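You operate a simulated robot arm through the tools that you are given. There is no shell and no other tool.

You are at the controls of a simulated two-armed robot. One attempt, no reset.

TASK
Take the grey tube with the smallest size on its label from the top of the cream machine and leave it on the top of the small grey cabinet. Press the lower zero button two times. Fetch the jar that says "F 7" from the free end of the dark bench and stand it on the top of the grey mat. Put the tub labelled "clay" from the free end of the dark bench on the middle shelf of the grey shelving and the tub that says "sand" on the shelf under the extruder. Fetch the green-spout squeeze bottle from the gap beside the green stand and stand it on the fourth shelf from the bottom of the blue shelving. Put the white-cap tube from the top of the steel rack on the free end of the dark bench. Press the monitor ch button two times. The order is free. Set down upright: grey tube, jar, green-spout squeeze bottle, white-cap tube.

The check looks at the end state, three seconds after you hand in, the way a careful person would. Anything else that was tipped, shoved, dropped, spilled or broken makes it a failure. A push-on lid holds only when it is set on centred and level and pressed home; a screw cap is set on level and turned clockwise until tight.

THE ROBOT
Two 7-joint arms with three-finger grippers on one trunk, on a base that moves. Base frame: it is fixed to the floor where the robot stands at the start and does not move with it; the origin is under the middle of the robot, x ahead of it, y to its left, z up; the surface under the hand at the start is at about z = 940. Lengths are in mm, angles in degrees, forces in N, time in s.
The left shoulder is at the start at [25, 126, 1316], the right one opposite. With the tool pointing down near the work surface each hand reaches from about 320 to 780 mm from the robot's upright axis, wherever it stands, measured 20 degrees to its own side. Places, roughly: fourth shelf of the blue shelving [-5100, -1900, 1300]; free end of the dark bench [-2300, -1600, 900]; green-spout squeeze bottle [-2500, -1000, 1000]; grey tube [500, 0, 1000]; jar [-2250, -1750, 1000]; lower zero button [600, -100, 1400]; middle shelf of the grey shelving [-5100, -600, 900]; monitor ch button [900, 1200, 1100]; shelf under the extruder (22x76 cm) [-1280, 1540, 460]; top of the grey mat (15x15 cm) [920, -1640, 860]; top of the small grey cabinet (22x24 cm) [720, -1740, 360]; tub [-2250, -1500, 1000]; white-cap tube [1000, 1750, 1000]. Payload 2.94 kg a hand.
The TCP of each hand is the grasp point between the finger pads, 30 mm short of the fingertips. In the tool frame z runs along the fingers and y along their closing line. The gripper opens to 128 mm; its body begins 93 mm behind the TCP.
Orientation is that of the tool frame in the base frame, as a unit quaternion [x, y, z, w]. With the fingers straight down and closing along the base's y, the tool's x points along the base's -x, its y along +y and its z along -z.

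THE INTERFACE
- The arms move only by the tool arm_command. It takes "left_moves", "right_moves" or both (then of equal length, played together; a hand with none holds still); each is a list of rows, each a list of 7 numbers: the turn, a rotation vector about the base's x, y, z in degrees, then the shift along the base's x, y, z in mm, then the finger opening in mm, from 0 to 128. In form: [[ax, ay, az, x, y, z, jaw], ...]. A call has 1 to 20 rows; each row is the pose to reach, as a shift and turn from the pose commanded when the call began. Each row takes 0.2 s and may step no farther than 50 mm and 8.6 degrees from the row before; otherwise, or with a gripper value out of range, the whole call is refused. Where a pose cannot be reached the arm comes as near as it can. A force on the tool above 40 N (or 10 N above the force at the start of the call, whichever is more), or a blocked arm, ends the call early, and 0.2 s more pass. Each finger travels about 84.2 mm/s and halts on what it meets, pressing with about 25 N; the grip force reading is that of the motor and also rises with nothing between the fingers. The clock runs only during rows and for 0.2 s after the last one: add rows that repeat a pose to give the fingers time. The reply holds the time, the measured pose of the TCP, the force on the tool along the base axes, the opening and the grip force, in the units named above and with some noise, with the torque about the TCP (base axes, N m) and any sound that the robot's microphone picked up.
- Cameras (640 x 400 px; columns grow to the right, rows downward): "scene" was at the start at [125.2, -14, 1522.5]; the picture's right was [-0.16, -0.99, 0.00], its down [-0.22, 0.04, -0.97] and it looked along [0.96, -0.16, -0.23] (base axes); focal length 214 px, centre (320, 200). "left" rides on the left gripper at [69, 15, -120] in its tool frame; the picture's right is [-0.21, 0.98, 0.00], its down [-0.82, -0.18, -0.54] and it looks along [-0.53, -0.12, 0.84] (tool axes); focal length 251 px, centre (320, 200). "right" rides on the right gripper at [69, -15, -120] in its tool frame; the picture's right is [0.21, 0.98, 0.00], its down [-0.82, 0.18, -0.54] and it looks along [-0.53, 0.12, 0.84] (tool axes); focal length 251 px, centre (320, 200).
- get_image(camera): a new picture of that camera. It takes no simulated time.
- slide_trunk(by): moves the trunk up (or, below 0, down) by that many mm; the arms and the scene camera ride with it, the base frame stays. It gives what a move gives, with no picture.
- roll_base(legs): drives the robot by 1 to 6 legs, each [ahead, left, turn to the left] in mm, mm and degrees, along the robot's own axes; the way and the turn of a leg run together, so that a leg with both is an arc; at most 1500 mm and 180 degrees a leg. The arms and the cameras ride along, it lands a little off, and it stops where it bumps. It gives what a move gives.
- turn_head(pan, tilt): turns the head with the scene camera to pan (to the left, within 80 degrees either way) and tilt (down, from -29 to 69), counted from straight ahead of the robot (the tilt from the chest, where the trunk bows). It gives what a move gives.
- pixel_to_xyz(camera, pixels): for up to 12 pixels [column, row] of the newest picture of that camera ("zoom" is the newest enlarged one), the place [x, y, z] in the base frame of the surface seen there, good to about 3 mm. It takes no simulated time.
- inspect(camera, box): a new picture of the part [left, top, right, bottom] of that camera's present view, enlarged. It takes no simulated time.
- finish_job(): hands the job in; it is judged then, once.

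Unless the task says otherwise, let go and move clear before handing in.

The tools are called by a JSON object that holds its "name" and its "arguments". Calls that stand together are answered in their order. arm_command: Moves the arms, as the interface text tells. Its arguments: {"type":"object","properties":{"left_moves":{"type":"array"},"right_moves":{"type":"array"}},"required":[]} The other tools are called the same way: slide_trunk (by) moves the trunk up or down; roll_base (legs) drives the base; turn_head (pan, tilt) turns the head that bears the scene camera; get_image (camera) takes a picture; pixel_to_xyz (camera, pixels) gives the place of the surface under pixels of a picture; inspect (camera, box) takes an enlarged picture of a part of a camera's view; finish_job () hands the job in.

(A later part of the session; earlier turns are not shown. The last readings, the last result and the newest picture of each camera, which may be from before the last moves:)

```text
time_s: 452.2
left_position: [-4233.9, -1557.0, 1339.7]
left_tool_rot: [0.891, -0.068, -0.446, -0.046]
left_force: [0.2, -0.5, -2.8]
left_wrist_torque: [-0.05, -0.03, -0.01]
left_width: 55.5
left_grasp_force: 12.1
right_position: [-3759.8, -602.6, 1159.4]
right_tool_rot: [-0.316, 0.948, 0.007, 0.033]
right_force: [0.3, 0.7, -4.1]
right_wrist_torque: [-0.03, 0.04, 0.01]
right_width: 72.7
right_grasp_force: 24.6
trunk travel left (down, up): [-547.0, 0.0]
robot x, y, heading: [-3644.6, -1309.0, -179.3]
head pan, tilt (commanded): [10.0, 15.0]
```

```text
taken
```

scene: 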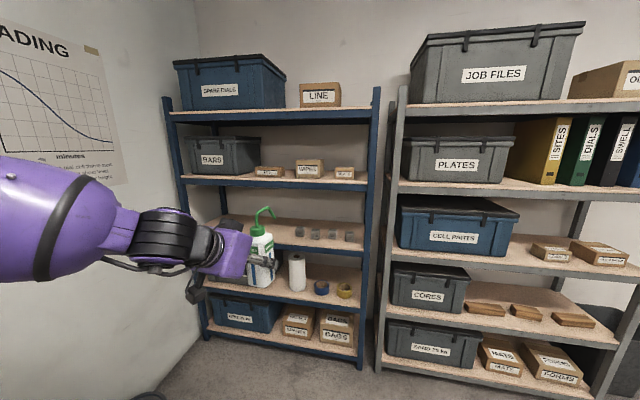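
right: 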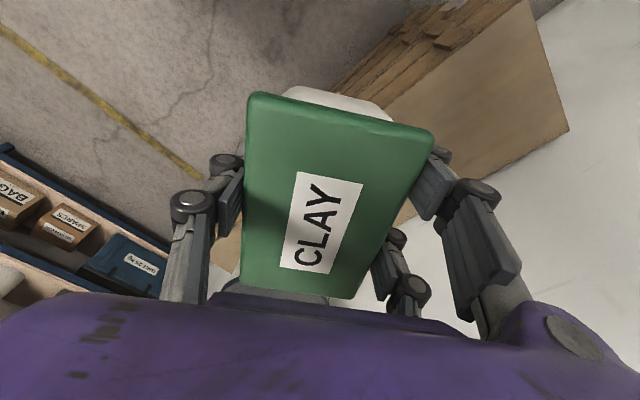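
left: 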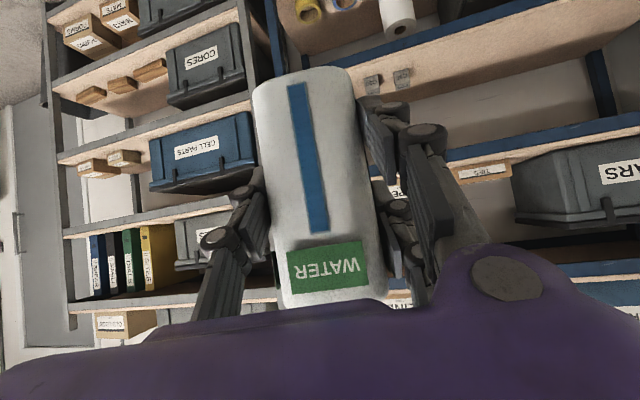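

Rotate the hand +10° so it points straight into the shelf, then drive toward it.

{"name": "arm_command", "arguments": {"left_moves": [[0, 0, 5, 0, 0, 0, 30], [0, 0, 10, 0, 0, 0, 30], [0, 0, 10, 0, 0, 0, 30]]}}

{"name": "roll_base", "arguments": {"legs": [[600, 183, -0.7]]}}

{"name": "turn_head", "arguments": {"pan": 15, "tilt": 20}}

{"name": "get_image", "arguments": {"camera": "scene"}}

{"name": "get_image", "arguments": {"camera": "left"}}

```text
time_s: 453.0
left_position: [-4231.8, -1559.0, 1338.3]
left_tool_rot: [0.893, 0.01, -0.449, -0.007]
left_force: [0.2, -0.9, -2.8]
left_wrist_torque: [-0.01, -0.06, 0.01]
left_width: 55.6
left_grasp_force: 11.8
right_position: [-3760.4, -601.3, 1159.7]
right_tool_rot: [-0.316, 0.948, 0.006, 0.033]
right_force: [0.1, -0.3, -3.0]
right_wrist_torque: [-0.01, 0.04, -0.01]
right_width: 72.6
right_grasp_force: 24.7
trunk travel left (down, up): [-547.0, 0.0]
robot x, y, heading: [-3642.3, -1308.4, -178.7]
head pan, tilt (commanded): [10.0, 15.0]
```

```text
time_s: 456.5
left_position: [-4835.2, -1741.6, 1339.4]
left_tool_rot: [0.894, 0.006, -0.449, -0.009]
left_force: [0.2, 0.7, -3.6]
left_wrist_torque: [0.01, -0.06, 0.02]
left_width: 55.7
left_grasp_force: 11.7
right_position: [-4355.1, -790.9, 1160.0]
right_tool_rot: [-0.312, 0.95, 0.006, 0.032]
right_force: [0.5, -0.3, -3.7]
right_wrist_torque: [-0.05, 0.02, 0.0]
right_width: 72.7
right_grasp_force: 25.0
trunk travel left (down, up): [-547.0, 0.0]
robot x, y, heading: [-4245.9, -1495.0, -179.5]
head pan, tilt (commanded): [10.0, 15.0]
```

```text
time_s: 457.2
left_position: [-4835.9, -1742.3, 1338.7]
left_tool_rot: [0.894, 0.006, -0.449, -0.009]
left_force: [-0.6, 0.6, -2.8]
left_wrist_torque: [0.02, -0.02, 0.02]
left_width: 55.9
left_grasp_force: 11.7
right_position: [-4355.5, -791.1, 1158.8]
right_tool_rot: [-0.311, 0.95, 0.006, 0.033]
right_force: [-0.3, 0.1, -3.1]
right_wrist_torque: [-0.02, 0.03, -0.03]
right_width: 72.6
right_grasp_force: 24.9
trunk travel left (down, up): [-547.0, 0.0]
robot x, y, heading: [-4243.0, -1496.3, -179.3]
head pan, tilt (commanded): [15.0, 20.0]
```

```text
taken
```

scene: 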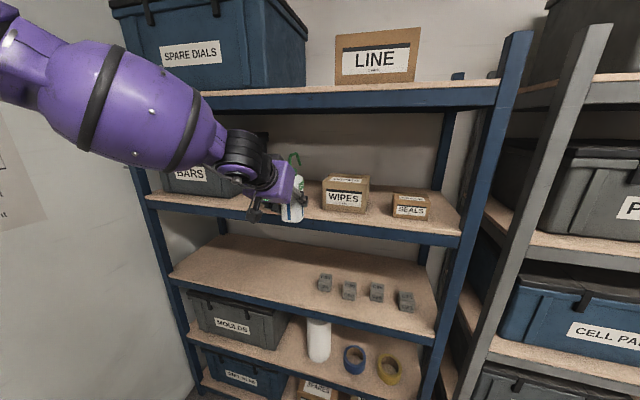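

```text
taken
```

left: 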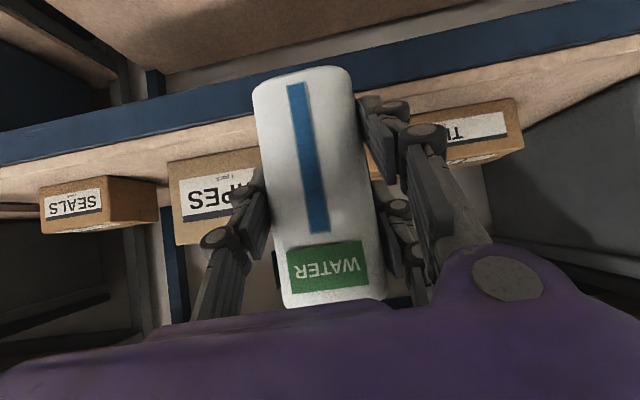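

{"name": "pixel_to_xyz", "arguments": {"camera": "left", "pixels": [[378, 162], [371, 160], [515, 140], [480, 105], [250, 165], [262, 150], [175, 200], [230, 160], [400, 85], [240, 130], [260, 140], [425, 110]]}}

{"name": "inspect", "arguments": {"camera": "left", "box": [220, 80, 460, 220]}}

```text
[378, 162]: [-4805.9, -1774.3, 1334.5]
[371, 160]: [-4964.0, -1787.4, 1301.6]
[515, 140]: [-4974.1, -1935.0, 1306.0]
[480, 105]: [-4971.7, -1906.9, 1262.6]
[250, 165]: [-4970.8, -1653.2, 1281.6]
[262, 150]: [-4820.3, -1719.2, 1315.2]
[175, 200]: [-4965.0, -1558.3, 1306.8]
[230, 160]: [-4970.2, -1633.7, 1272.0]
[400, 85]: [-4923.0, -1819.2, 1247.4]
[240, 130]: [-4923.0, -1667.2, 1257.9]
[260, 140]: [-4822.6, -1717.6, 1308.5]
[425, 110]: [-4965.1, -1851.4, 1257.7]
```

```text
2.67 times, centred on (340, 150) of left
```

zoom: 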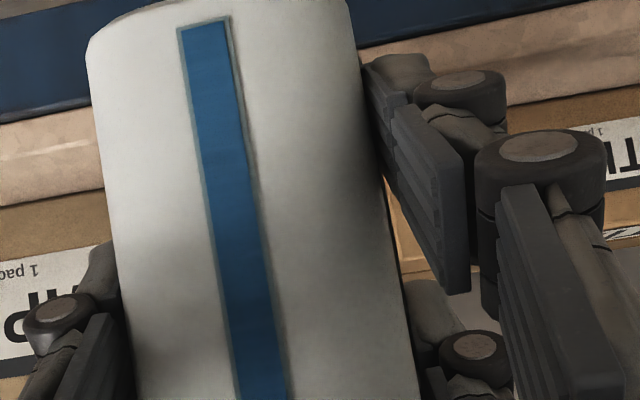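

TIES' right edge ≈−1786, WIPES' left edge ≈−1687. Target TCP [-4946,-1738,1319]. Advance the base 95 mm and re-check.

{"name": "roll_base", "arguments": {"legs": [[92, 0, 0]]}}

{"name": "get_image", "arguments": {"camera": "left"}}

{"name": "inspect", "arguments": {"camera": "scene", "box": [200, 110, 420, 250]}}

```text
time_s: 458.3
left_position: [-4926.2, -1742.7, 1341.4]
left_tool_rot: [0.893, 0.005, -0.45, -0.009]
left_force: [0.0, 0.3, -2.7]
left_wrist_torque: [-0.01, -0.02, 0.0]
left_width: 55.8
left_grasp_force: 12.1
right_position: [-4445.2, -791.7, 1158.7]
right_tool_rot: [-0.312, 0.95, 0.006, 0.031]
right_force: [0.0, 0.5, -3.5]
right_wrist_torque: [0.02, 0.06, 0.01]
right_width: 72.7
right_grasp_force: 24.9
trunk travel left (down, up): [-547.0, 0.0]
robot x, y, heading: [-4335.4, -1499.6, -179.6]
head pan, tilt (commanded): [15.0, 20.0]
```

```text
taken
```

left: 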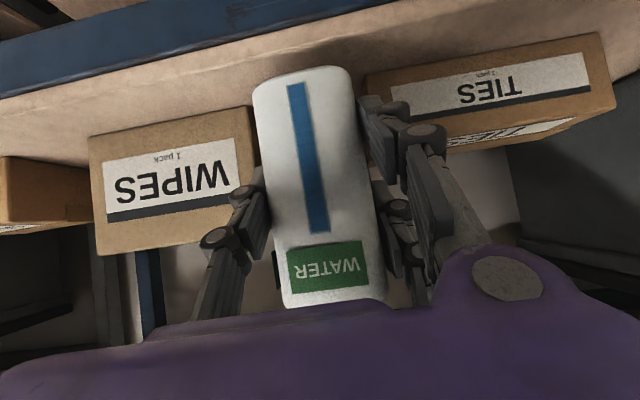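

```text
2.86 times, centred on (310, 180) of scene
```

zoom: 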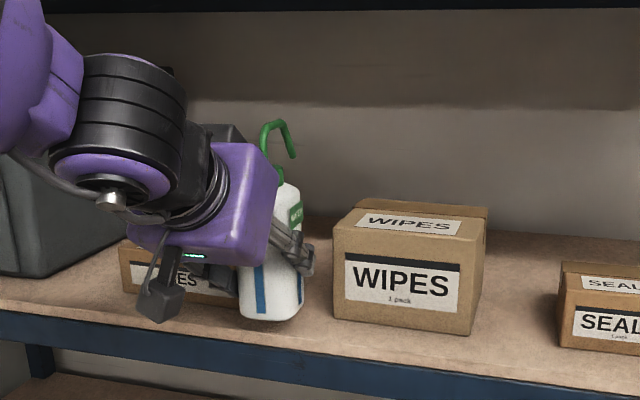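

{"name": "pixel_to_xyz", "arguments": {"camera": "left", "pixels": [[246, 115], [243, 150], [244, 170], [366, 88], [372, 80], [385, 100], [250, 100], [362, 75], [95, 200], [605, 80], [315, 50], [370, 60]]}}

```text
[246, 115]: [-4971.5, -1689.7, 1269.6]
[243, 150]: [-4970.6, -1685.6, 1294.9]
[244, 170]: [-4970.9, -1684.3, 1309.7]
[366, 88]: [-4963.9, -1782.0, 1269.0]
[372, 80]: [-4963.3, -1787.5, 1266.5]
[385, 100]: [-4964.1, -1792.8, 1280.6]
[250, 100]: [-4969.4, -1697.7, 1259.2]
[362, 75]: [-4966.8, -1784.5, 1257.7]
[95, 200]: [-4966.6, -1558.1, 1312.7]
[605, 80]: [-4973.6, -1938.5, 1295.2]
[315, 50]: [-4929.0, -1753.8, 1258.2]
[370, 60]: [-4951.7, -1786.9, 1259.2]
```

Final target TCP [-4946,-1736,1319]. Move in at height, then lower gently.

{"name": "arm_command", "arguments": {"left_moves": [[0, 0, 0, -6, 6.5, -3, 30], [0, 0, 0, -20, 6.5, -5, 30], [0, 0, 0, -20, 6.5, -12, 30], [0, 0, 0, -20, 6.5, -18, 30], [0, 0, 0, -20, 6.5, -18, 30]]}}

{"name": "get_image", "arguments": {"camera": "left"}}

{"name": "inspect", "arguments": {"camera": "scene", "box": [200, 110, 420, 250]}}

```text
time_s: 459.5
left_position: [-4949.4, -1736.6, 1319.9]
left_tool_rot: [0.893, 0.005, -0.449, -0.009]
left_force: [0.4, 0.5, -2.8]
left_wrist_torque: [-0.02, -0.04, 0.01]
left_width: 55.7
left_grasp_force: 12.3
right_position: [-4447.1, -792.8, 1159.6]
right_tool_rot: [-0.312, 0.95, 0.006, 0.032]
right_force: [-1.0, 0.0, -3.1]
right_wrist_torque: [-0.03, 0.06, 0.0]
right_width: 72.6
right_grasp_force: 25.1
trunk travel left (down, up): [-547.0, 0.0]
robot x, y, heading: [-4335.7, -1502.0, -179.8]
head pan, tilt (commanded): [15.0, 20.0]
```

```text
taken
```

left: 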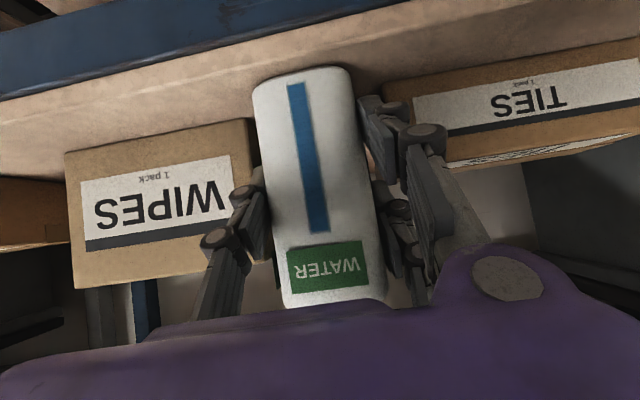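

```text
2.86 times, centred on (310, 180) of scene
```

zoom: 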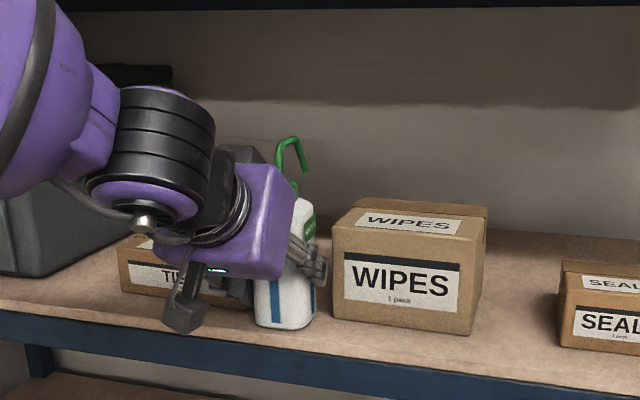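

Nearly down. Lower in 2 mm steps to contact.

{"name": "arm_command", "arguments": {"left_moves": [[0, 0, 0, 0, 0, -2, 30], [0, 0, 0, 0, 0, -4, 30]]}}

{"name": "pixel_to_xyz", "arguments": {"camera": "left", "pixels": [[300, 75], [260, 90], [345, 75], [300, 60], [290, 40]]}}

```text
time_s: 460.1
left_position: [-4948.5, -1736.6, 1320.1]
left_tool_rot: [0.892, 0.005, -0.451, -0.009]
left_force: [-2.5, -1.3, 5.0]
left_wrist_torque: [-0.34, -0.01, -0.06]
left_width: 55.9
left_grasp_force: 11.5
right_position: [-4447.6, -792.8, 1161.2]
right_tool_rot: [-0.312, 0.949, 0.006, 0.032]
right_force: [-0.1, -0.1, -2.8]
right_wrist_torque: [-0.02, 0.01, -0.01]
right_width: 72.6
right_grasp_force: 25.1
trunk travel left (down, up): [-547.0, 0.0]
robot x, y, heading: [-4337.1, -1501.0, -179.6]
head pan, tilt (commanded): [15.0, 20.0]
```

```text
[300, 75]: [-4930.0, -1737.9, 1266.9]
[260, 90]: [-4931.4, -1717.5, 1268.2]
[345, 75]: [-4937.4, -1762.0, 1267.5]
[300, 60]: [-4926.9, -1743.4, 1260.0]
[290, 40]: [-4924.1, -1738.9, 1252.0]
```

Contact made; the bottle's front is 8 mm inside the shelf edge. Open just slightly, then retreat straight back while opening further.

{"name": "arm_command", "arguments": {"left_moves": [[0, 0, 0, 0, 0, 0.5, 59], [0, 0, 0, 0, 0, 0.5, 61], [0, 0, 0, 0, 0, 0.5, 62], [0, 0, 0, 6, 0, 0.5, 63], [0, 0, 0, 15, 0, 0.5, 66], [0, 0, 0, 30, 0, 1, 72], [0, 0, 0, 55, 0, 1, 80], [0, 0, 0, 90, 0, 1, 90]]}}

{"name": "get_image", "arguments": {"camera": "left"}}

{"name": "inspect", "arguments": {"camera": "scene", "box": [200, 110, 420, 250]}}

```text
time_s: 461.9
left_position: [-4858.7, -1736.7, 1319.0]
left_tool_rot: [0.893, 0.006, -0.45, -0.009]
left_force: [0.9, -1.0, -0.2]
left_wrist_torque: [-0.01, 0.05, -0.03]
left_width: 90.2
left_grasp_force: 0.0
right_position: [-4446.3, -792.5, 1159.7]
right_tool_rot: [-0.312, 0.949, 0.008, 0.032]
right_force: [-0.8, 1.1, -3.2]
right_wrist_torque: [0.02, 0.05, 0.03]
right_width: 72.8
right_grasp_force: 25.4
trunk travel left (down, up): [-547.0, 0.0]
robot x, y, heading: [-4334.4, -1501.1, -179.4]
head pan, tilt (commanded): [15.0, 20.0]
```

```text
taken
```

left: 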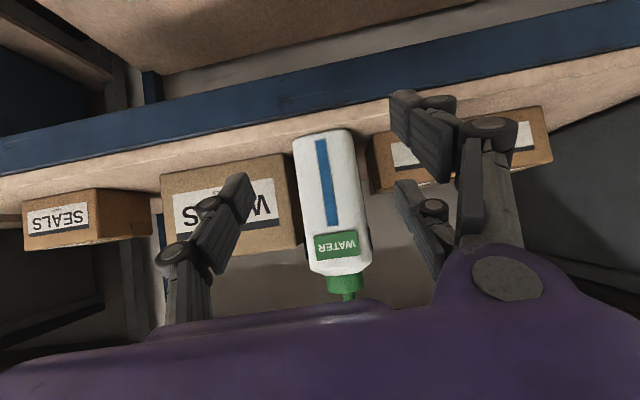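

```text
2.86 times, centred on (310, 180) of scene
```

zoom: 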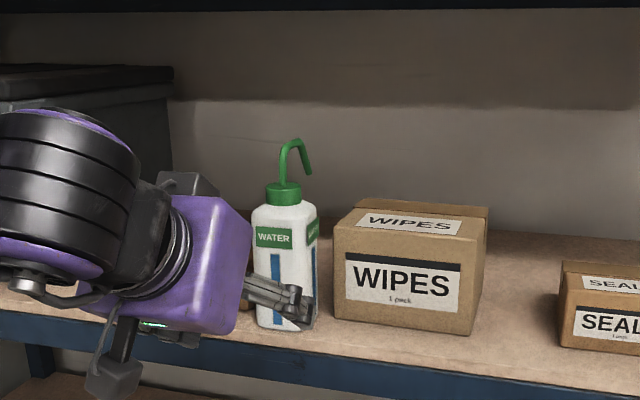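

The bottle stands upright on the fourth shelf. For the clay tub I need a tilted re-grip (a vertical hand won't fit between shelves), so I'll set it briefly in the empty gap on the dark bench and re-grip it with the left hand. Back off and turn.

{"name": "roll_base", "arguments": {"legs": [[-350, 0, 0], [0, 0, -90.5]]}}

{"name": "roll_base", "arguments": {"legs": [[325, -560, 0]]}}

{"name": "get_image", "arguments": {"camera": "right"}}

```text
time_s: 467.9
left_position: [-4235.4, -974.6, 1318.7]
left_tool_rot: [0.64, -0.624, -0.314, -0.321]
left_force: [0.1, 0.3, 0.9]
left_wrist_torque: [0.01, 0.01, -0.02]
left_width: 90.0
left_grasp_force: 0.1
right_position: [-3285.9, -1375.3, 1158.7]
right_tool_rot: [0.445, 0.895, -0.019, 0.028]
right_force: [0.6, 0.0, -4.0]
right_wrist_torque: [0.03, -0.01, 0.0]
right_width: 72.7
right_grasp_force: 24.7
trunk travel left (down, up): [-547.0, 0.0]
robot x, y, heading: [-3988.3, -1496.4, 91.2]
head pan, tilt (commanded): [15.0, 20.0]
```

```text
time_s: 473.3
left_position: [-3694.4, -639.7, 1317.9]
left_tool_rot: [0.642, -0.621, -0.314, -0.321]
left_force: [0.1, -0.4, -0.3]
left_wrist_torque: [-0.01, 0.01, 0.04]
left_width: 89.8
left_grasp_force: 0.1
right_position: [-2740.9, -1032.9, 1160.1]
right_tool_rot: [0.441, 0.897, -0.019, 0.028]
right_force: [-0.2, -0.2, -3.6]
right_wrist_torque: [0.01, 0.03, 0.04]
right_width: 72.5
right_grasp_force: 24.7
trunk travel left (down, up): [-547.0, 0.0]
robot x, y, heading: [-3446.1, -1159.3, 91.9]
head pan, tilt (commanded): [15.0, 20.0]
```

```text
taken
```

right: 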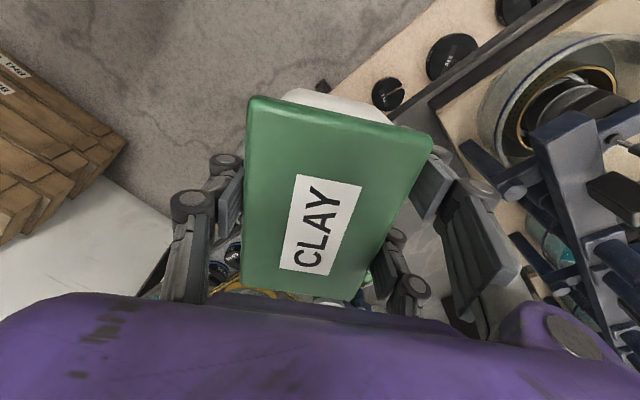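

Yaw the tub by +52° so its long side points along x, then move over the gap.

{"name": "arm_command", "arguments": {"right_moves": [[0, 0, 7.5, 0, 0, 0, 20], [0, 0, 15, 0, 0, 0, 20], [0, 0, 22.5, 0, 0, 0, 20], [0, 0, 30, 0, 0, 0, 20], [0, 0, 37.5, 0, 0, 0, 20], [0, 0, 45, 0, 0, 0, 20], [0, 0, 52, 0, 0, 0, 20], [0, 0, 52, 0, 0, 0, 20]]}}

{"name": "roll_base", "arguments": {"legs": [[-43, -190, 0]]}}

{"name": "get_image", "arguments": {"camera": "right"}}

```text
time_s: 475.1
left_position: [-3694.0, -639.5, 1317.6]
left_tool_rot: [0.642, -0.621, -0.315, -0.321]
left_force: [-0.8, 0.7, 0.3]
left_wrist_torque: [-0.01, -0.01, -0.02]
left_width: 90.1
left_grasp_force: 0.1
right_position: [-2741.3, -1033.4, 1160.1]
right_tool_rot: [0.002, 0.999, -0.004, 0.033]
right_force: [0.7, -0.4, -3.6]
right_wrist_torque: [-0.01, 0.08, -0.03]
right_width: 72.6
right_grasp_force: 25.0
trunk travel left (down, up): [-547.0, 0.0]
robot x, y, heading: [-3445.5, -1160.1, 91.9]
head pan, tilt (commanded): [15.0, 20.0]
```

```text
time_s: 477.4
left_position: [-3504.0, -676.5, 1318.4]
left_tool_rot: [0.642, -0.621, -0.314, -0.321]
left_force: [-0.2, -0.7, -0.5]
left_wrist_torque: [0.01, 0.0, 0.0]
left_width: 90.0
left_grasp_force: 0.0
right_position: [-2551.4, -1069.3, 1159.7]
right_tool_rot: [0.003, 0.999, -0.004, 0.033]
right_force: [0.6, -0.5, -3.0]
right_wrist_torque: [-0.02, 0.02, 0.03]
right_width: 72.7
right_grasp_force: 25.1
trunk travel left (down, up): [-547.0, 0.0]
robot x, y, heading: [-3255.1, -1196.9, 92.0]
head pan, tilt (commanded): [15.0, 20.0]
```

```text
taken
```

right: 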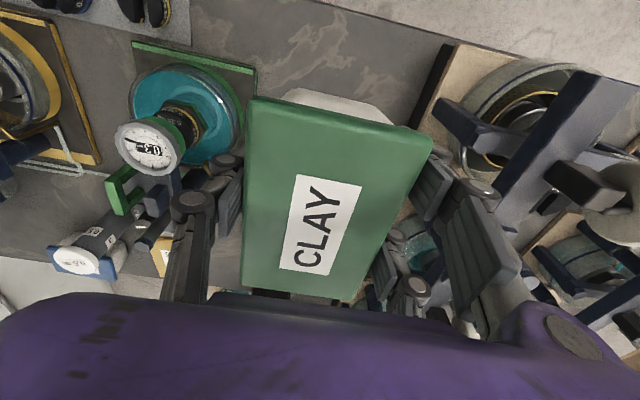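

Well centred over the gap. Lower the tub to just above the bench.

{"name": "arm_command", "arguments": {"right_moves": [[0, 0, 0, 0, 0, -45, 20], [0, 0, 0, 0, 0, -90, 20], [0, 0, 0, 0, 0, -135, 20], [0, 0, 0, 0, 0, -175, 20], [0, 0, 0, 0, 0, -205, 20], [0, 0, 0, 0, 0, -214, 20], [0, 0, 0, 0, 0, -214, 20]]}}

{"name": "arm_command", "arguments": {"right_moves": [[0, 0, 0, 0, 0, -3, 20], [0, 0, 0, 0, 0, -6, 20], [0, 0, 0, 0, 0, -8, 20]]}}

```text
time_s: 479.0
left_position: [-3504.9, -678.1, 1318.1]
left_tool_rot: [0.643, -0.62, -0.316, -0.32]
left_force: [0.7, 0.1, 0.2]
left_wrist_torque: [-0.02, -0.03, -0.02]
left_width: 89.9
left_grasp_force: 0.0
right_position: [-2552.6, -1069.2, 946.4]
right_tool_rot: [0.003, 0.999, -0.004, 0.033]
right_force: [0.4, -0.5, -4.2]
right_wrist_torque: [-0.01, 0.04, -0.01]
right_width: 72.8
right_grasp_force: 24.9
trunk travel left (down, up): [-547.0, 0.0]
robot x, y, heading: [-3254.5, -1196.4, 91.6]
head pan, tilt (commanded): [15.0, 20.0]
```

```text
time_s: 479.8
left_position: [-3503.9, -677.0, 1318.1]
left_tool_rot: [0.643, -0.62, -0.315, -0.32]
left_force: [-0.1, 0.5, 0.7]
left_wrist_torque: [-0.03, 0.03, 0.02]
left_width: 90.0
left_grasp_force: 0.0
right_position: [-2551.2, -1069.4, 936.9]
right_tool_rot: [0.003, 0.999, -0.004, 0.033]
right_force: [0.2, 0.2, -3.2]
right_wrist_torque: [-0.03, 0.08, -0.01]
right_width: 72.8
right_grasp_force: 25.0
trunk travel left (down, up): [-547.0, 0.0]
robot x, y, heading: [-3254.4, -1196.8, 91.6]
head pan, tilt (commanded): [15.0, 20.0]
```

{"name": "arm_command", "arguments": {"right_moves": [[0, 0, 0, 0, 0, -2, 20], [0, 0, 0, 0, 0, -4, 20]]}}

```text
time_s: 480.4
left_position: [-3506.7, -677.7, 1318.0]
left_tool_rot: [0.643, -0.62, -0.314, -0.322]
left_force: [0.2, -0.2, 0.0]
left_wrist_torque: [-0.01, 0.02, 0.0]
left_width: 90.1
left_grasp_force: 0.1
right_position: [-2550.8, -1068.4, 935.2]
right_tool_rot: [0.003, 0.999, -0.004, 0.035]
right_force: [-0.7, -0.3, 20.5]
right_wrist_torque: [0.03, -0.06, -0.01]
right_width: 73.0
right_grasp_force: 25.3
trunk travel left (down, up): [-547.0, 0.0]
robot x, y, heading: [-3249.4, -1195.0, 91.9]
head pan, tilt (commanded): [15.0, 20.0]
```

Contact. Release and rise vertically.

{"name": "arm_command", "arguments": {"right_moves": [[0, 0, 0, 0, 0, 2, 20], [0, 0, 0, 0, 0, 2, 78], [0, 0, 0, 0, 0, 2, 92], [0, 0, 0, 0, 0, 2, 104], [0, 0, 0, 0, 0, 2, 104], [0, 0, 0, 0, 0, 35, 104], [0, 0, 0, 0, 0, 75, 104], [0, 0, 0, 0, 0, 115, 104], [0, 0, 0, 0, 0, 155, 104], [0, 0, 0, 0, 0, 200, 104]]}}

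{"name": "get_image", "arguments": {"camera": "right"}}

```text
time_s: 482.6
left_position: [-3504.3, -679.2, 1317.4]
left_tool_rot: [0.643, -0.621, -0.314, -0.321]
left_force: [-0.4, -0.8, 0.2]
left_wrist_torque: [0.03, 0.01, 0.01]
left_width: 90.1
left_grasp_force: 0.1
right_position: [-2550.5, -1072.7, 1134.1]
right_tool_rot: [0.003, 0.999, -0.003, 0.032]
right_force: [-0.4, -0.6, 0.5]
right_wrist_torque: [0.06, 0.01, -0.02]
right_width: 104.1
right_grasp_force: 0.1
trunk travel left (down, up): [-547.0, 0.0]
robot x, y, heading: [-3254.5, -1196.5, 91.7]
head pan, tilt (commanded): [15.0, 20.0]
```

```text
taken
```

right: 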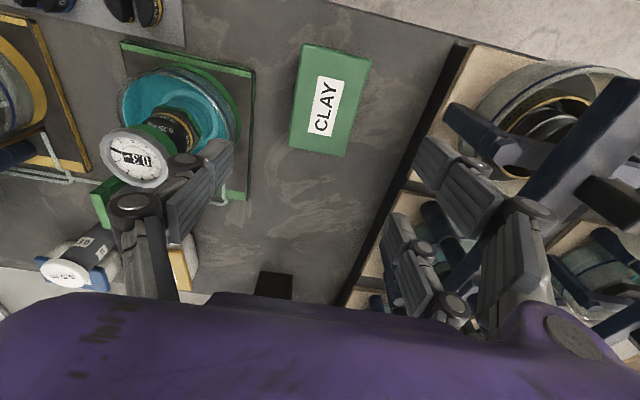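

CLAY sits in the gap, long side along x. Now slide away, turn to heading 0, and bring the left hand down (arm −75, trunk −290).

{"name": "roll_base", "arguments": {"legs": [[0, 300, 0], [0, 0, -91.7]]}}

{"name": "arm_command", "arguments": {"left_moves": [[0, 0, 0, 0, 0, -25, 104], [0, 0, 0, 0, 0, -50, 104], [0, 0, 0, 0, 0, -75, 104], [0, 0, 0, 0, 0, -75, 104]]}}

{"name": "slide_trunk", "arguments": {"by": -290}}

{"name": "turn_head", "arguments": {"pan": 15, "tilt": 20}}

{"name": "get_image", "arguments": {"camera": "scene"}}

{"name": "get_image", "arguments": {"camera": "left"}}

```text
time_s: 489.7
left_position: [-3033.8, -966.4, 1316.6]
left_tool_rot: [-0.008, 0.893, -0.007, 0.45]
left_force: [-0.5, 0.1, 0.3]
left_wrist_torque: [0.0, 0.03, 0.03]
left_width: 89.8
left_grasp_force: 0.1
right_position: [-3445.0, -1914.0, 1133.3]
right_tool_rot: [0.715, 0.698, -0.026, 0.02]
right_force: [-0.1, 0.1, -0.7]
right_wrist_torque: [0.0, -0.01, -0.03]
right_width: 104.0
right_grasp_force: 0.0
trunk travel left (down, up): [-547.0, 0.0]
robot x, y, heading: [-3555.2, -1206.6, 1.0]
head pan, tilt (commanded): [15.0, 20.0]
```

```text
time_s: 490.7
left_position: [-3034.1, -964.9, 1240.7]
left_tool_rot: [-0.008, 0.893, -0.008, 0.451]
left_force: [0.0, 0.2, 0.8]
left_wrist_torque: [-0.01, -0.03, -0.02]
left_width: 104.0
left_grasp_force: 0.1
right_position: [-3445.1, -1914.0, 1132.7]
right_tool_rot: [0.716, 0.698, -0.025, 0.019]
right_force: [-0.2, 0.6, 0.0]
right_wrist_torque: [-0.02, -0.01, -0.01]
right_width: 103.7
right_grasp_force: 0.1
trunk travel left (down, up): [-547.0, 0.0]
robot x, y, heading: [-3554.7, -1203.5, 1.0]
head pan, tilt (commanded): [15.0, 20.0]
```

```text
time_s: 493.6
left_position: [-3028.1, -966.0, 861.4]
left_tool_rot: [-0.008, 0.935, -0.009, 0.354]
left_force: [0.3, -0.4, -0.1]
left_wrist_torque: [0.0, 0.0, -0.02]
left_width: 103.7
left_grasp_force: 0.1
right_position: [-3445.9, -1914.2, 843.1]
right_tool_rot: [0.716, 0.698, -0.026, 0.02]
right_force: [-0.4, 0.8, -0.8]
right_wrist_torque: [0.01, -0.01, 0.01]
right_width: 103.9
right_grasp_force: 0.1
trunk travel left (down, up): [-257.0, 290.0]
robot x, y, heading: [-3555.7, -1206.4, 0.9]
head pan, tilt (commanded): [15.0, 20.0]
```

```text
time_s: 494.2
left_position: [-3027.0, -964.7, 860.7]
left_tool_rot: [-0.009, 0.935, -0.009, 0.353]
left_force: [0.3, 0.3, 0.7]
left_wrist_torque: [-0.01, 0.02, 0.01]
left_width: 104.1
left_grasp_force: 0.0
right_position: [-3445.6, -1914.7, 843.0]
right_tool_rot: [0.716, 0.698, -0.027, 0.02]
right_force: [0.2, -0.4, 0.4]
right_wrist_torque: [0.02, 0.02, 0.02]
right_width: 103.7
right_grasp_force: 0.1
trunk travel left (down, up): [-257.0, 290.0]
robot x, y, heading: [-3561.7, -1200.0, 0.6]
head pan, tilt (commanded): [15.0, 20.0]
```

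```text
taken
```

scene: 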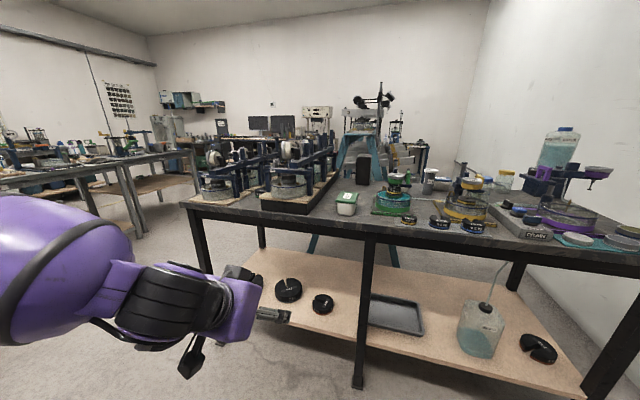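

```text
taken
```

left: 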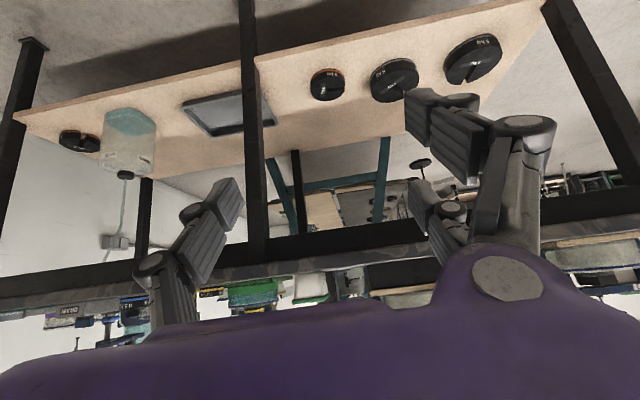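

The left hand sagged to z=861, tilt 41°. Re-raise it to ≈955 and restore tilt to ≈50° here in free space.

{"name": "arm_command", "arguments": {"left_moves": [[0, -3, 0, 0, 0, 25, 104], [0, -6, 0, 0, 0, 50, 104], [0, -9, 0, 0, 0, 75, 104], [0, -10, 0, 0, 0, 94, 104], [0, -10, 0, 0, 0, 94, 104]]}}

{"name": "get_image", "arguments": {"camera": "left"}}

{"name": "inspect", "arguments": {"camera": "scene", "box": [280, 160, 440, 260]}}

```text
time_s: 495.4
left_position: [-3014.8, -963.1, 958.3]
left_tool_rot: [-0.008, 0.901, -0.009, 0.433]
left_force: [0.2, 0.3, -0.3]
left_wrist_torque: [0.02, 0.02, 0.03]
left_width: 103.8
left_grasp_force: 0.1
left hand out of reach, approached as far as the arm can: row 2, 3, 4, 5
right_position: [-3445.4, -1913.9, 844.3]
right_tool_rot: [0.714, 0.699, -0.027, 0.02]
right_force: [0.4, -0.3, -0.7]
right_wrist_torque: [-0.02, 0.0, 0.01]
right_width: 103.8
right_grasp_force: 0.1
trunk travel left (down, up): [-257.0, 290.0]
robot x, y, heading: [-3558.4, -1203.8, 0.9]
head pan, tilt (commanded): [15.0, 20.0]
```

```text
taken
```

left: 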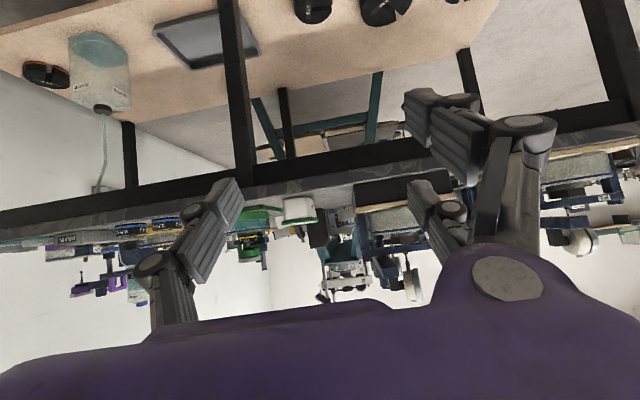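

```text
4.00 times, centred on (360, 210) of scene
```

zoom: 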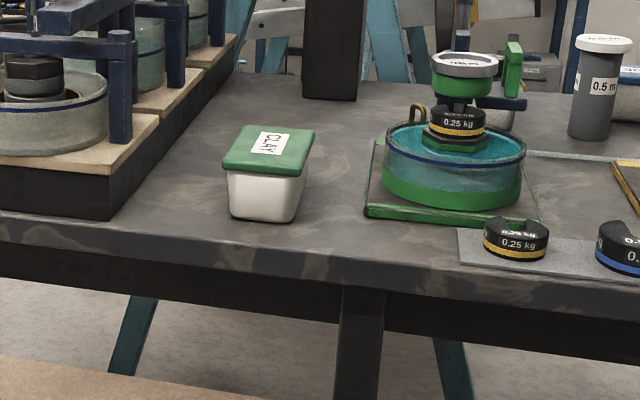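

{"name": "pixel_to_xyz", "arguments": {"camera": "zoom", "pixels": [[224, 165], [246, 129], [311, 134], [300, 172], [265, 195], [235, 213], [293, 217], [265, 150], [120, 190], [370, 210], [265, 178], [300, 155]]}}

```text
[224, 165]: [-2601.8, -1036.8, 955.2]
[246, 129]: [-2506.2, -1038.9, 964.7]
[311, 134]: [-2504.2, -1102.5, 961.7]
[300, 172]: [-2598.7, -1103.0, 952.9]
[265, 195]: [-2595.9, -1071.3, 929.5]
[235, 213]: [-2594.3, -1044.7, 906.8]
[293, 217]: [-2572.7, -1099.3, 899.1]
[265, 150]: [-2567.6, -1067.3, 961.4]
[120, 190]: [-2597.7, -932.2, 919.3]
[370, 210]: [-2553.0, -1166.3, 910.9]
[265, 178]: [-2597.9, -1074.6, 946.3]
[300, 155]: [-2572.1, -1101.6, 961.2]
```

Tub centre [-2553,-1070], top 962. Approach with the base: first to 100 mm short.

{"name": "roll_base", "arguments": {"legs": [[352, -113, -0.9]]}}

{"name": "get_image", "arguments": {"camera": "left"}}

```text
time_s: 497.8
left_position: [-2655.1, -1087.9, 958.6]
left_tool_rot: [0.002, 0.901, -0.014, 0.433]
left_force: [0.2, 0.1, 0.0]
left_wrist_torque: [-0.01, 0.02, 0.0]
left_width: 104.1
left_grasp_force: 0.0
right_position: [-3106.5, -2029.4, 842.5]
right_tool_rot: [0.723, 0.69, -0.026, 0.019]
right_force: [-0.1, 0.3, 0.3]
right_wrist_torque: [-0.04, 0.06, 0.0]
right_width: 104.0
right_grasp_force: 0.1
trunk travel left (down, up): [-257.0, 290.0]
robot x, y, heading: [-3199.9, -1322.0, -0.6]
head pan, tilt (commanded): [15.0, 20.0]
```

```text
taken
```

left: 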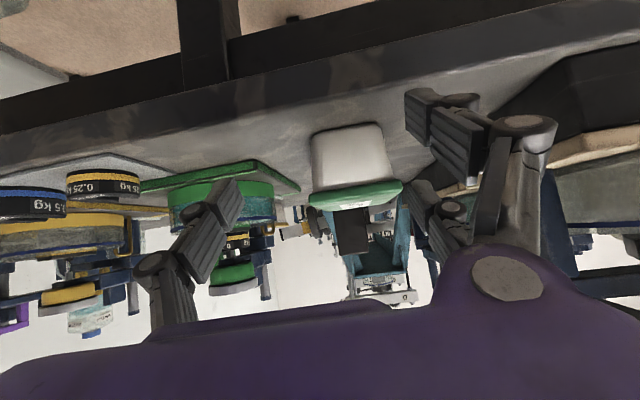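

Shift +18 mm in y and −5 in z, then advance.

{"name": "arm_command", "arguments": {"left_moves": [[0, 0, 0, 0, 9, -2, 108], [0, 0, 0, 0, 18, -5, 108], [0, 0, 0, 0, 18, -5, 108]]}}

{"name": "roll_base", "arguments": {"legs": [[60, 0, 0.6]]}}

{"name": "get_image", "arguments": {"camera": "left"}}

```text
time_s: 498.6
left_position: [-2655.4, -1069.4, 952.8]
left_tool_rot: [0.002, 0.901, -0.015, 0.433]
left_force: [-0.2, 0.2, 0.3]
left_wrist_torque: [0.03, -0.03, 0.0]
left_width: 107.9
left_grasp_force: 0.1
right_position: [-3105.9, -2028.9, 843.1]
right_tool_rot: [0.723, 0.69, -0.026, 0.019]
right_force: [0.1, 0.5, 0.2]
right_wrist_torque: [0.0, -0.01, 0.0]
right_width: 103.8
right_grasp_force: 0.0
trunk travel left (down, up): [-257.0, 290.0]
robot x, y, heading: [-3200.3, -1317.9, -0.4]
head pan, tilt (commanded): [15.0, 20.0]
```

```text
time_s: 499.6
left_position: [-2598.1, -1064.2, 954.1]
left_tool_rot: [-0.003, 0.902, -0.012, 0.432]
left_force: [0.1, -0.4, 0.1]
left_wrist_torque: [0.0, 0.01, -0.01]
left_width: 108.0
left_grasp_force: 0.0
right_position: [-3039.1, -2028.1, 842.7]
right_tool_rot: [0.719, 0.694, -0.026, 0.019]
right_force: [0.6, -0.3, 1.0]
right_wrist_torque: [0.02, 0.03, 0.03]
right_width: 103.9
right_grasp_force: 0.1
trunk travel left (down, up): [-257.0, 290.0]
robot x, y, heading: [-3141.6, -1321.0, 0.2]
head pan, tilt (commanded): [15.0, 20.0]
```

```text
taken
```

left: 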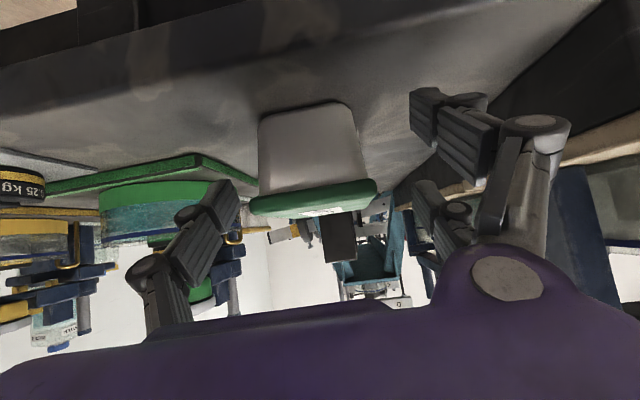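

{"name": "arm_command", "arguments": {"left_moves": [[0, 0, 0, 12, -4, -1, 108], [0, 0, 0, 26, -6, -2, 108], [0, 0, 0, 38, -6, -2, 108], [0, 0, 0, 38, -6, -2, 108]]}}

{"name": "get_image", "arguments": {"camera": "left"}}

{"name": "inspect", "arguments": {"camera": "scene", "box": [200, 140, 420, 280]}}

```text
time_s: 500.6
left_position: [-2560.9, -1070.4, 952.7]
left_tool_rot: [-0.004, 0.901, -0.011, 0.433]
left_force: [-0.2, 0.0, -0.1]
left_wrist_torque: [-0.02, 0.01, -0.04]
left_width: 107.9
left_grasp_force: 0.0
right_position: [-3039.9, -2028.6, 843.6]
right_tool_rot: [0.719, 0.694, -0.026, 0.019]
right_force: [-0.1, -0.6, 0.0]
right_wrist_torque: [0.0, 0.01, -0.02]
right_width: 104.0
right_grasp_force: 0.1
trunk travel left (down, up): [-257.0, 290.0]
robot x, y, heading: [-3144.2, -1316.5, 0.3]
head pan, tilt (commanded): [15.0, 20.0]
```

```text
taken
```

left: 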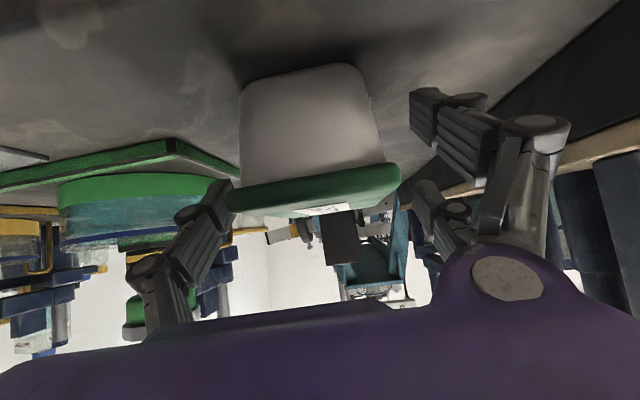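

```text
2.86 times, centred on (310, 210) of scene
```

zoom: 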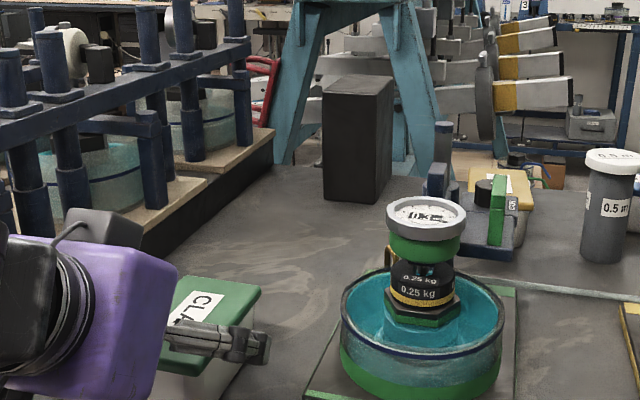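

Close on the tub.

{"name": "arm_command", "arguments": {"left_moves": [[0, 0, 0, 0, 0, 0, 20], [0, 0, 0, 0, 0, 0, 20], [0, 0, 0, 0, 0, 0, 20], [0, 0, 0, 0, 0, 0, 20]]}}

{"name": "arm_command", "arguments": {"left_moves": [[0, 0, 0, 0, 0, 5, 20], [0, 0, 0, 0, 0, 12, 20], [0, 0, 0, 0, 0, 20, 20]]}}

{"name": "get_image", "arguments": {"camera": "left"}}

{"name": "inspect", "arguments": {"camera": "scene", "box": [200, 140, 420, 280]}}

```text
time_s: 501.6
left_position: [-2560.3, -1068.6, 952.4]
left_tool_rot: [-0.003, 0.901, -0.012, 0.433]
left_force: [1.2, 1.2, 3.2]
left_wrist_torque: [0.32, -0.01, -0.08]
left_width: 72.6
left_grasp_force: 24.8
right_position: [-3039.1, -2027.4, 841.9]
right_tool_rot: [0.719, 0.694, -0.026, 0.019]
right_force: [-0.4, -1.9, -0.2]
right_wrist_torque: [-0.02, 0.02, 0.01]
right_width: 103.7
right_grasp_force: 0.1
trunk travel left (down, up): [-257.0, 290.0]
robot x, y, heading: [-3142.1, -1319.5, 0.0]
head pan, tilt (commanded): [15.0, 20.0]
```

```text
time_s: 502.4
left_position: [-2560.6, -1069.6, 971.4]
left_tool_rot: [-0.002, 0.902, -0.012, 0.432]
left_force: [0.2, 0.2, -3.3]
left_wrist_torque: [0.01, 0.06, -0.01]
left_width: 72.5
left_grasp_force: 25.0
right_position: [-3040.2, -2028.4, 842.3]
right_tool_rot: [0.719, 0.694, -0.026, 0.019]
right_force: [-0.2, 0.1, 1.4]
right_wrist_torque: [0.0, -0.02, -0.01]
right_width: 104.0
right_grasp_force: 0.1
trunk travel left (down, up): [-257.0, 290.0]
robot x, y, heading: [-3143.7, -1317.9, 0.2]
head pan, tilt (commanded): [15.0, 20.0]
```

```text
taken
```

left: 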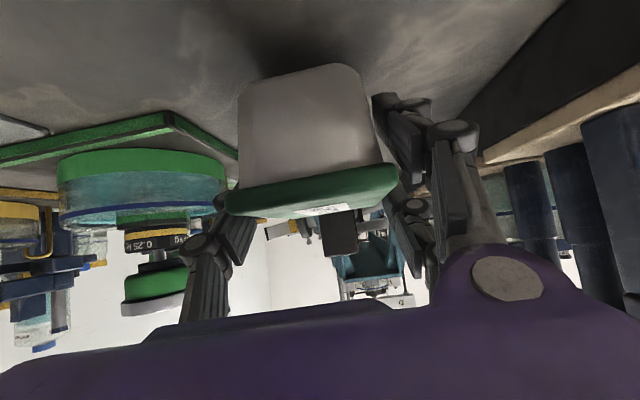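

```text
2.86 times, centred on (310, 210) of scene
```

zoom: 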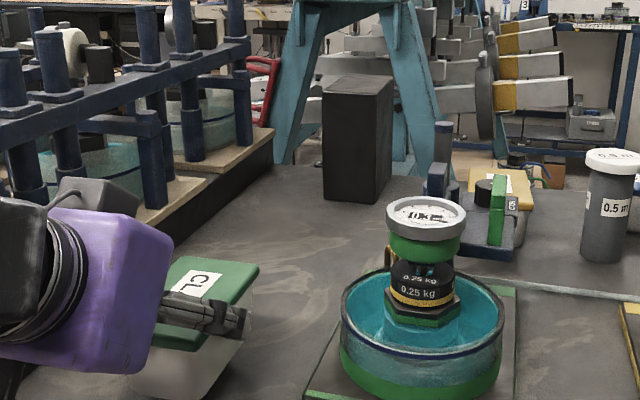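

The tub lifts cleanly. Back away and turn 180° right to face the shelving.

{"name": "roll_base", "arguments": {"legs": [[-500, 0, 0], [0, 0, -90], [0, 0, -90]]}}

{"name": "turn_head", "arguments": {"pan": -15, "tilt": 10}}

{"name": "get_image", "arguments": {"camera": "scene"}}

```text
time_s: 513.0
left_position: [-4236.7, -1557.8, 972.2]
left_tool_rot: [0.901, -0.006, -0.432, -0.016]
left_force: [0.9, -0.1, -3.5]
left_wrist_torque: [-0.05, -0.05, 0.03]
left_width: 72.7
left_grasp_force: 25.1
right_position: [-3736.9, -610.3, 842.7]
right_tool_rot: [-0.686, 0.727, 0.019, 0.026]
right_force: [0.8, -0.6, 0.8]
right_wrist_torque: [0.03, 0.0, -0.02]
right_width: 103.9
right_grasp_force: 0.2
trunk travel left (down, up): [-257.0, 290.0]
robot x, y, heading: [-3648.8, -1323.2, 178.9]
head pan, tilt (commanded): [15.0, 20.0]
```

```text
time_s: 514.0
left_position: [-4236.0, -1557.4, 972.8]
left_tool_rot: [0.901, -0.007, -0.433, -0.017]
left_force: [-0.5, -0.1, -2.9]
left_wrist_torque: [-0.02, -0.07, -0.01]
left_width: 72.4
left_grasp_force: 24.8
right_position: [-3737.4, -610.5, 843.1]
right_tool_rot: [-0.686, 0.726, 0.019, 0.027]
right_force: [0.1, -0.4, -0.6]
right_wrist_torque: [-0.01, 0.0, -0.03]
right_width: 104.1
right_grasp_force: 0.0
trunk travel left (down, up): [-257.0, 290.0]
robot x, y, heading: [-3651.0, -1320.6, 178.8]
head pan, tilt (commanded): [-15.0, 10.0]
```

```text
taken
```

scene: 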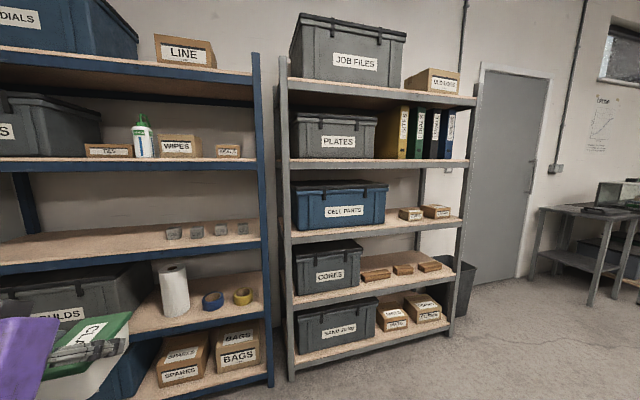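

{"name": "inspect", "arguments": {"camera": "scene", "box": [280, 150, 480, 260]}}

{"name": "pixel_to_xyz", "arguments": {"camera": "scene", "pixels": [[387, 222], [300, 236], [400, 220], [411, 217], [437, 213], [447, 217], [425, 222], [460, 215], [380, 205], [455, 215], [300, 165], [465, 165]]}}

```text
3.20 times, centred on (380, 205) of scene
```

zoom: 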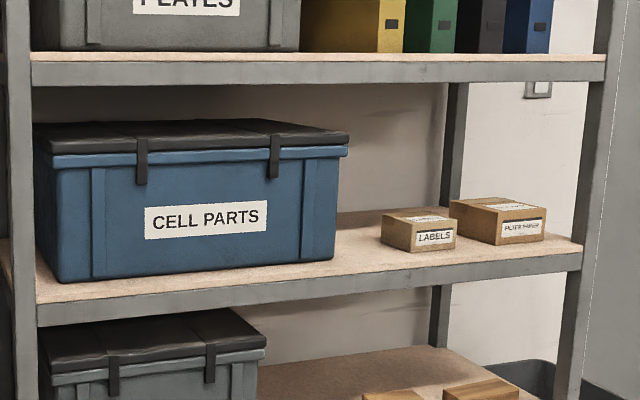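

```text
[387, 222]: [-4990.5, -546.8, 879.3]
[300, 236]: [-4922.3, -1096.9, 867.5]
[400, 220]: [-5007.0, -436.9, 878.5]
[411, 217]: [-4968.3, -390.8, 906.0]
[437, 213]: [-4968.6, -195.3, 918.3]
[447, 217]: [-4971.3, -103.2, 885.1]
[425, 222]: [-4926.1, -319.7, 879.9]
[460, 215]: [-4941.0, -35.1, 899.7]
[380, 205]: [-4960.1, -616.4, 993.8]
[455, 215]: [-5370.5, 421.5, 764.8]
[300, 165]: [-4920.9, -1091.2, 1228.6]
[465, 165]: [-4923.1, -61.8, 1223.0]
```

{"name": "pixel_to_xyz", "arguments": {"camera": "zoom", "pixels": [[332, 256], [347, 150], [349, 140], [383, 240], [411, 250], [455, 246], [382, 215], [420, 210], [452, 205], [500, 240], [544, 236], [335, 240]]}}

{"name": "pixel_to_xyz", "arguments": {"camera": "zoom", "pixels": [[360, 262], [365, 240], [370, 225], [350, 215], [380, 195], [430, 265], [520, 255], [345, 255], [360, 280], [372, 250], [440, 180], [560, 245]]}}

```text
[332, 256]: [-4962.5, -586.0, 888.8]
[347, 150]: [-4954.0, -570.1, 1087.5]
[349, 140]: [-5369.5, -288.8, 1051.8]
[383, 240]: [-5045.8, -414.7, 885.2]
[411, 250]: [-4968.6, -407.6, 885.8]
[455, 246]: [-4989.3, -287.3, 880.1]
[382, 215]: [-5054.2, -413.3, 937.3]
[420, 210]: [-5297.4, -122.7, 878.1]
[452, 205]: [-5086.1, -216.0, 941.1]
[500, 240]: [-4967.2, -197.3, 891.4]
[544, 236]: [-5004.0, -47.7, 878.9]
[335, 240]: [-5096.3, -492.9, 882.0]
```

```text
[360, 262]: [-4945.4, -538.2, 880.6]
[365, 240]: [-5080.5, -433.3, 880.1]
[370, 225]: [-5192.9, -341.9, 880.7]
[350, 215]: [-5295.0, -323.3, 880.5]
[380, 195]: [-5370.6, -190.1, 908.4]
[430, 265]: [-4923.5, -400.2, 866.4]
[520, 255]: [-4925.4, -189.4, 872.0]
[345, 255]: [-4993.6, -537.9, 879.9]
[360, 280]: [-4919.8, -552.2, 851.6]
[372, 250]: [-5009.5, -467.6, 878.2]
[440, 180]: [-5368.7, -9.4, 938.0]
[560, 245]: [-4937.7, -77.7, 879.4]
```

The gap between the CELL PARTS bin (right edge −586/−570) and LABELS (left −411) is ≈160 mm: tub centre should go to y≈−495. Drive there in two moves.

{"name": "roll_base", "arguments": {"legs": [[0, -1070, 1.2], [600, 0, 0]]}}

{"name": "turn_head", "arguments": {"pan": 12, "tilt": 15}}

{"name": "get_image", "arguments": {"camera": "scene"}}

{"name": "get_image", "arguments": {"camera": "left"}}

```text
time_s: 526.7
left_position: [-4809.6, -502.8, 971.5]
left_tool_rot: [0.901, 0.007, -0.433, -0.01]
left_force: [-0.4, 0.2, -3.7]
left_wrist_torque: [-0.02, -0.06, 0.01]
left_width: 72.8
left_grasp_force: 25.0
right_position: [-4338.2, 459.6, 842.7]
right_tool_rot: [-0.696, 0.717, 0.019, 0.026]
right_force: [-1.0, -0.6, -0.5]
right_wrist_torque: [-0.01, -0.03, -0.02]
right_width: 103.6
right_grasp_force: 0.0
trunk travel left (down, up): [-257.0, 290.0]
robot x, y, heading: [-4229.4, -250.0, -179.4]
head pan, tilt (commanded): [-15.0, 10.0]
```

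```text
time_s: 527.6
left_position: [-4810.2, -503.4, 971.6]
left_tool_rot: [0.902, 0.006, -0.432, -0.011]
left_force: [-0.1, 0.3, -2.9]
left_wrist_torque: [0.01, -0.07, 0.0]
left_width: 72.7
left_grasp_force: 25.1
right_position: [-4338.6, 458.6, 842.8]
right_tool_rot: [-0.697, 0.716, 0.02, 0.026]
right_force: [-0.1, 0.1, 0.4]
right_wrist_torque: [-0.02, 0.0, 0.01]
right_width: 103.7
right_grasp_force: 0.0
trunk travel left (down, up): [-257.0, 290.0]
robot x, y, heading: [-4229.6, -250.4, -179.3]
head pan, tilt (commanded): [12.0, 15.0]
```

```text
taken
```

scene: 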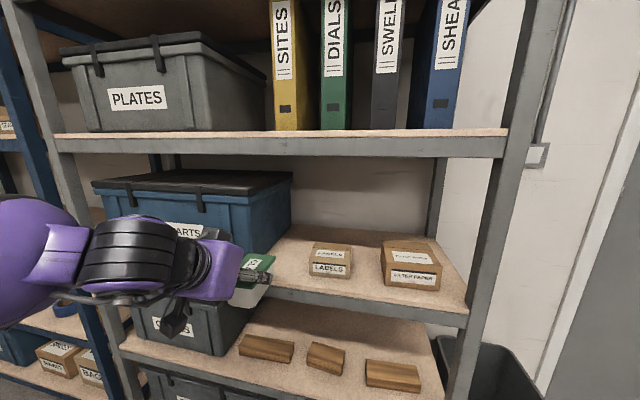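

```text
taken
```

left: 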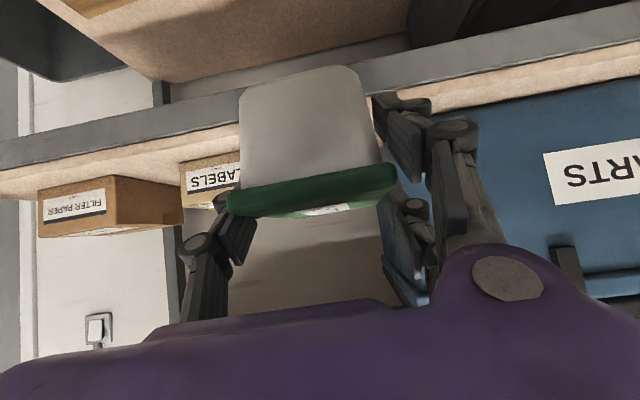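

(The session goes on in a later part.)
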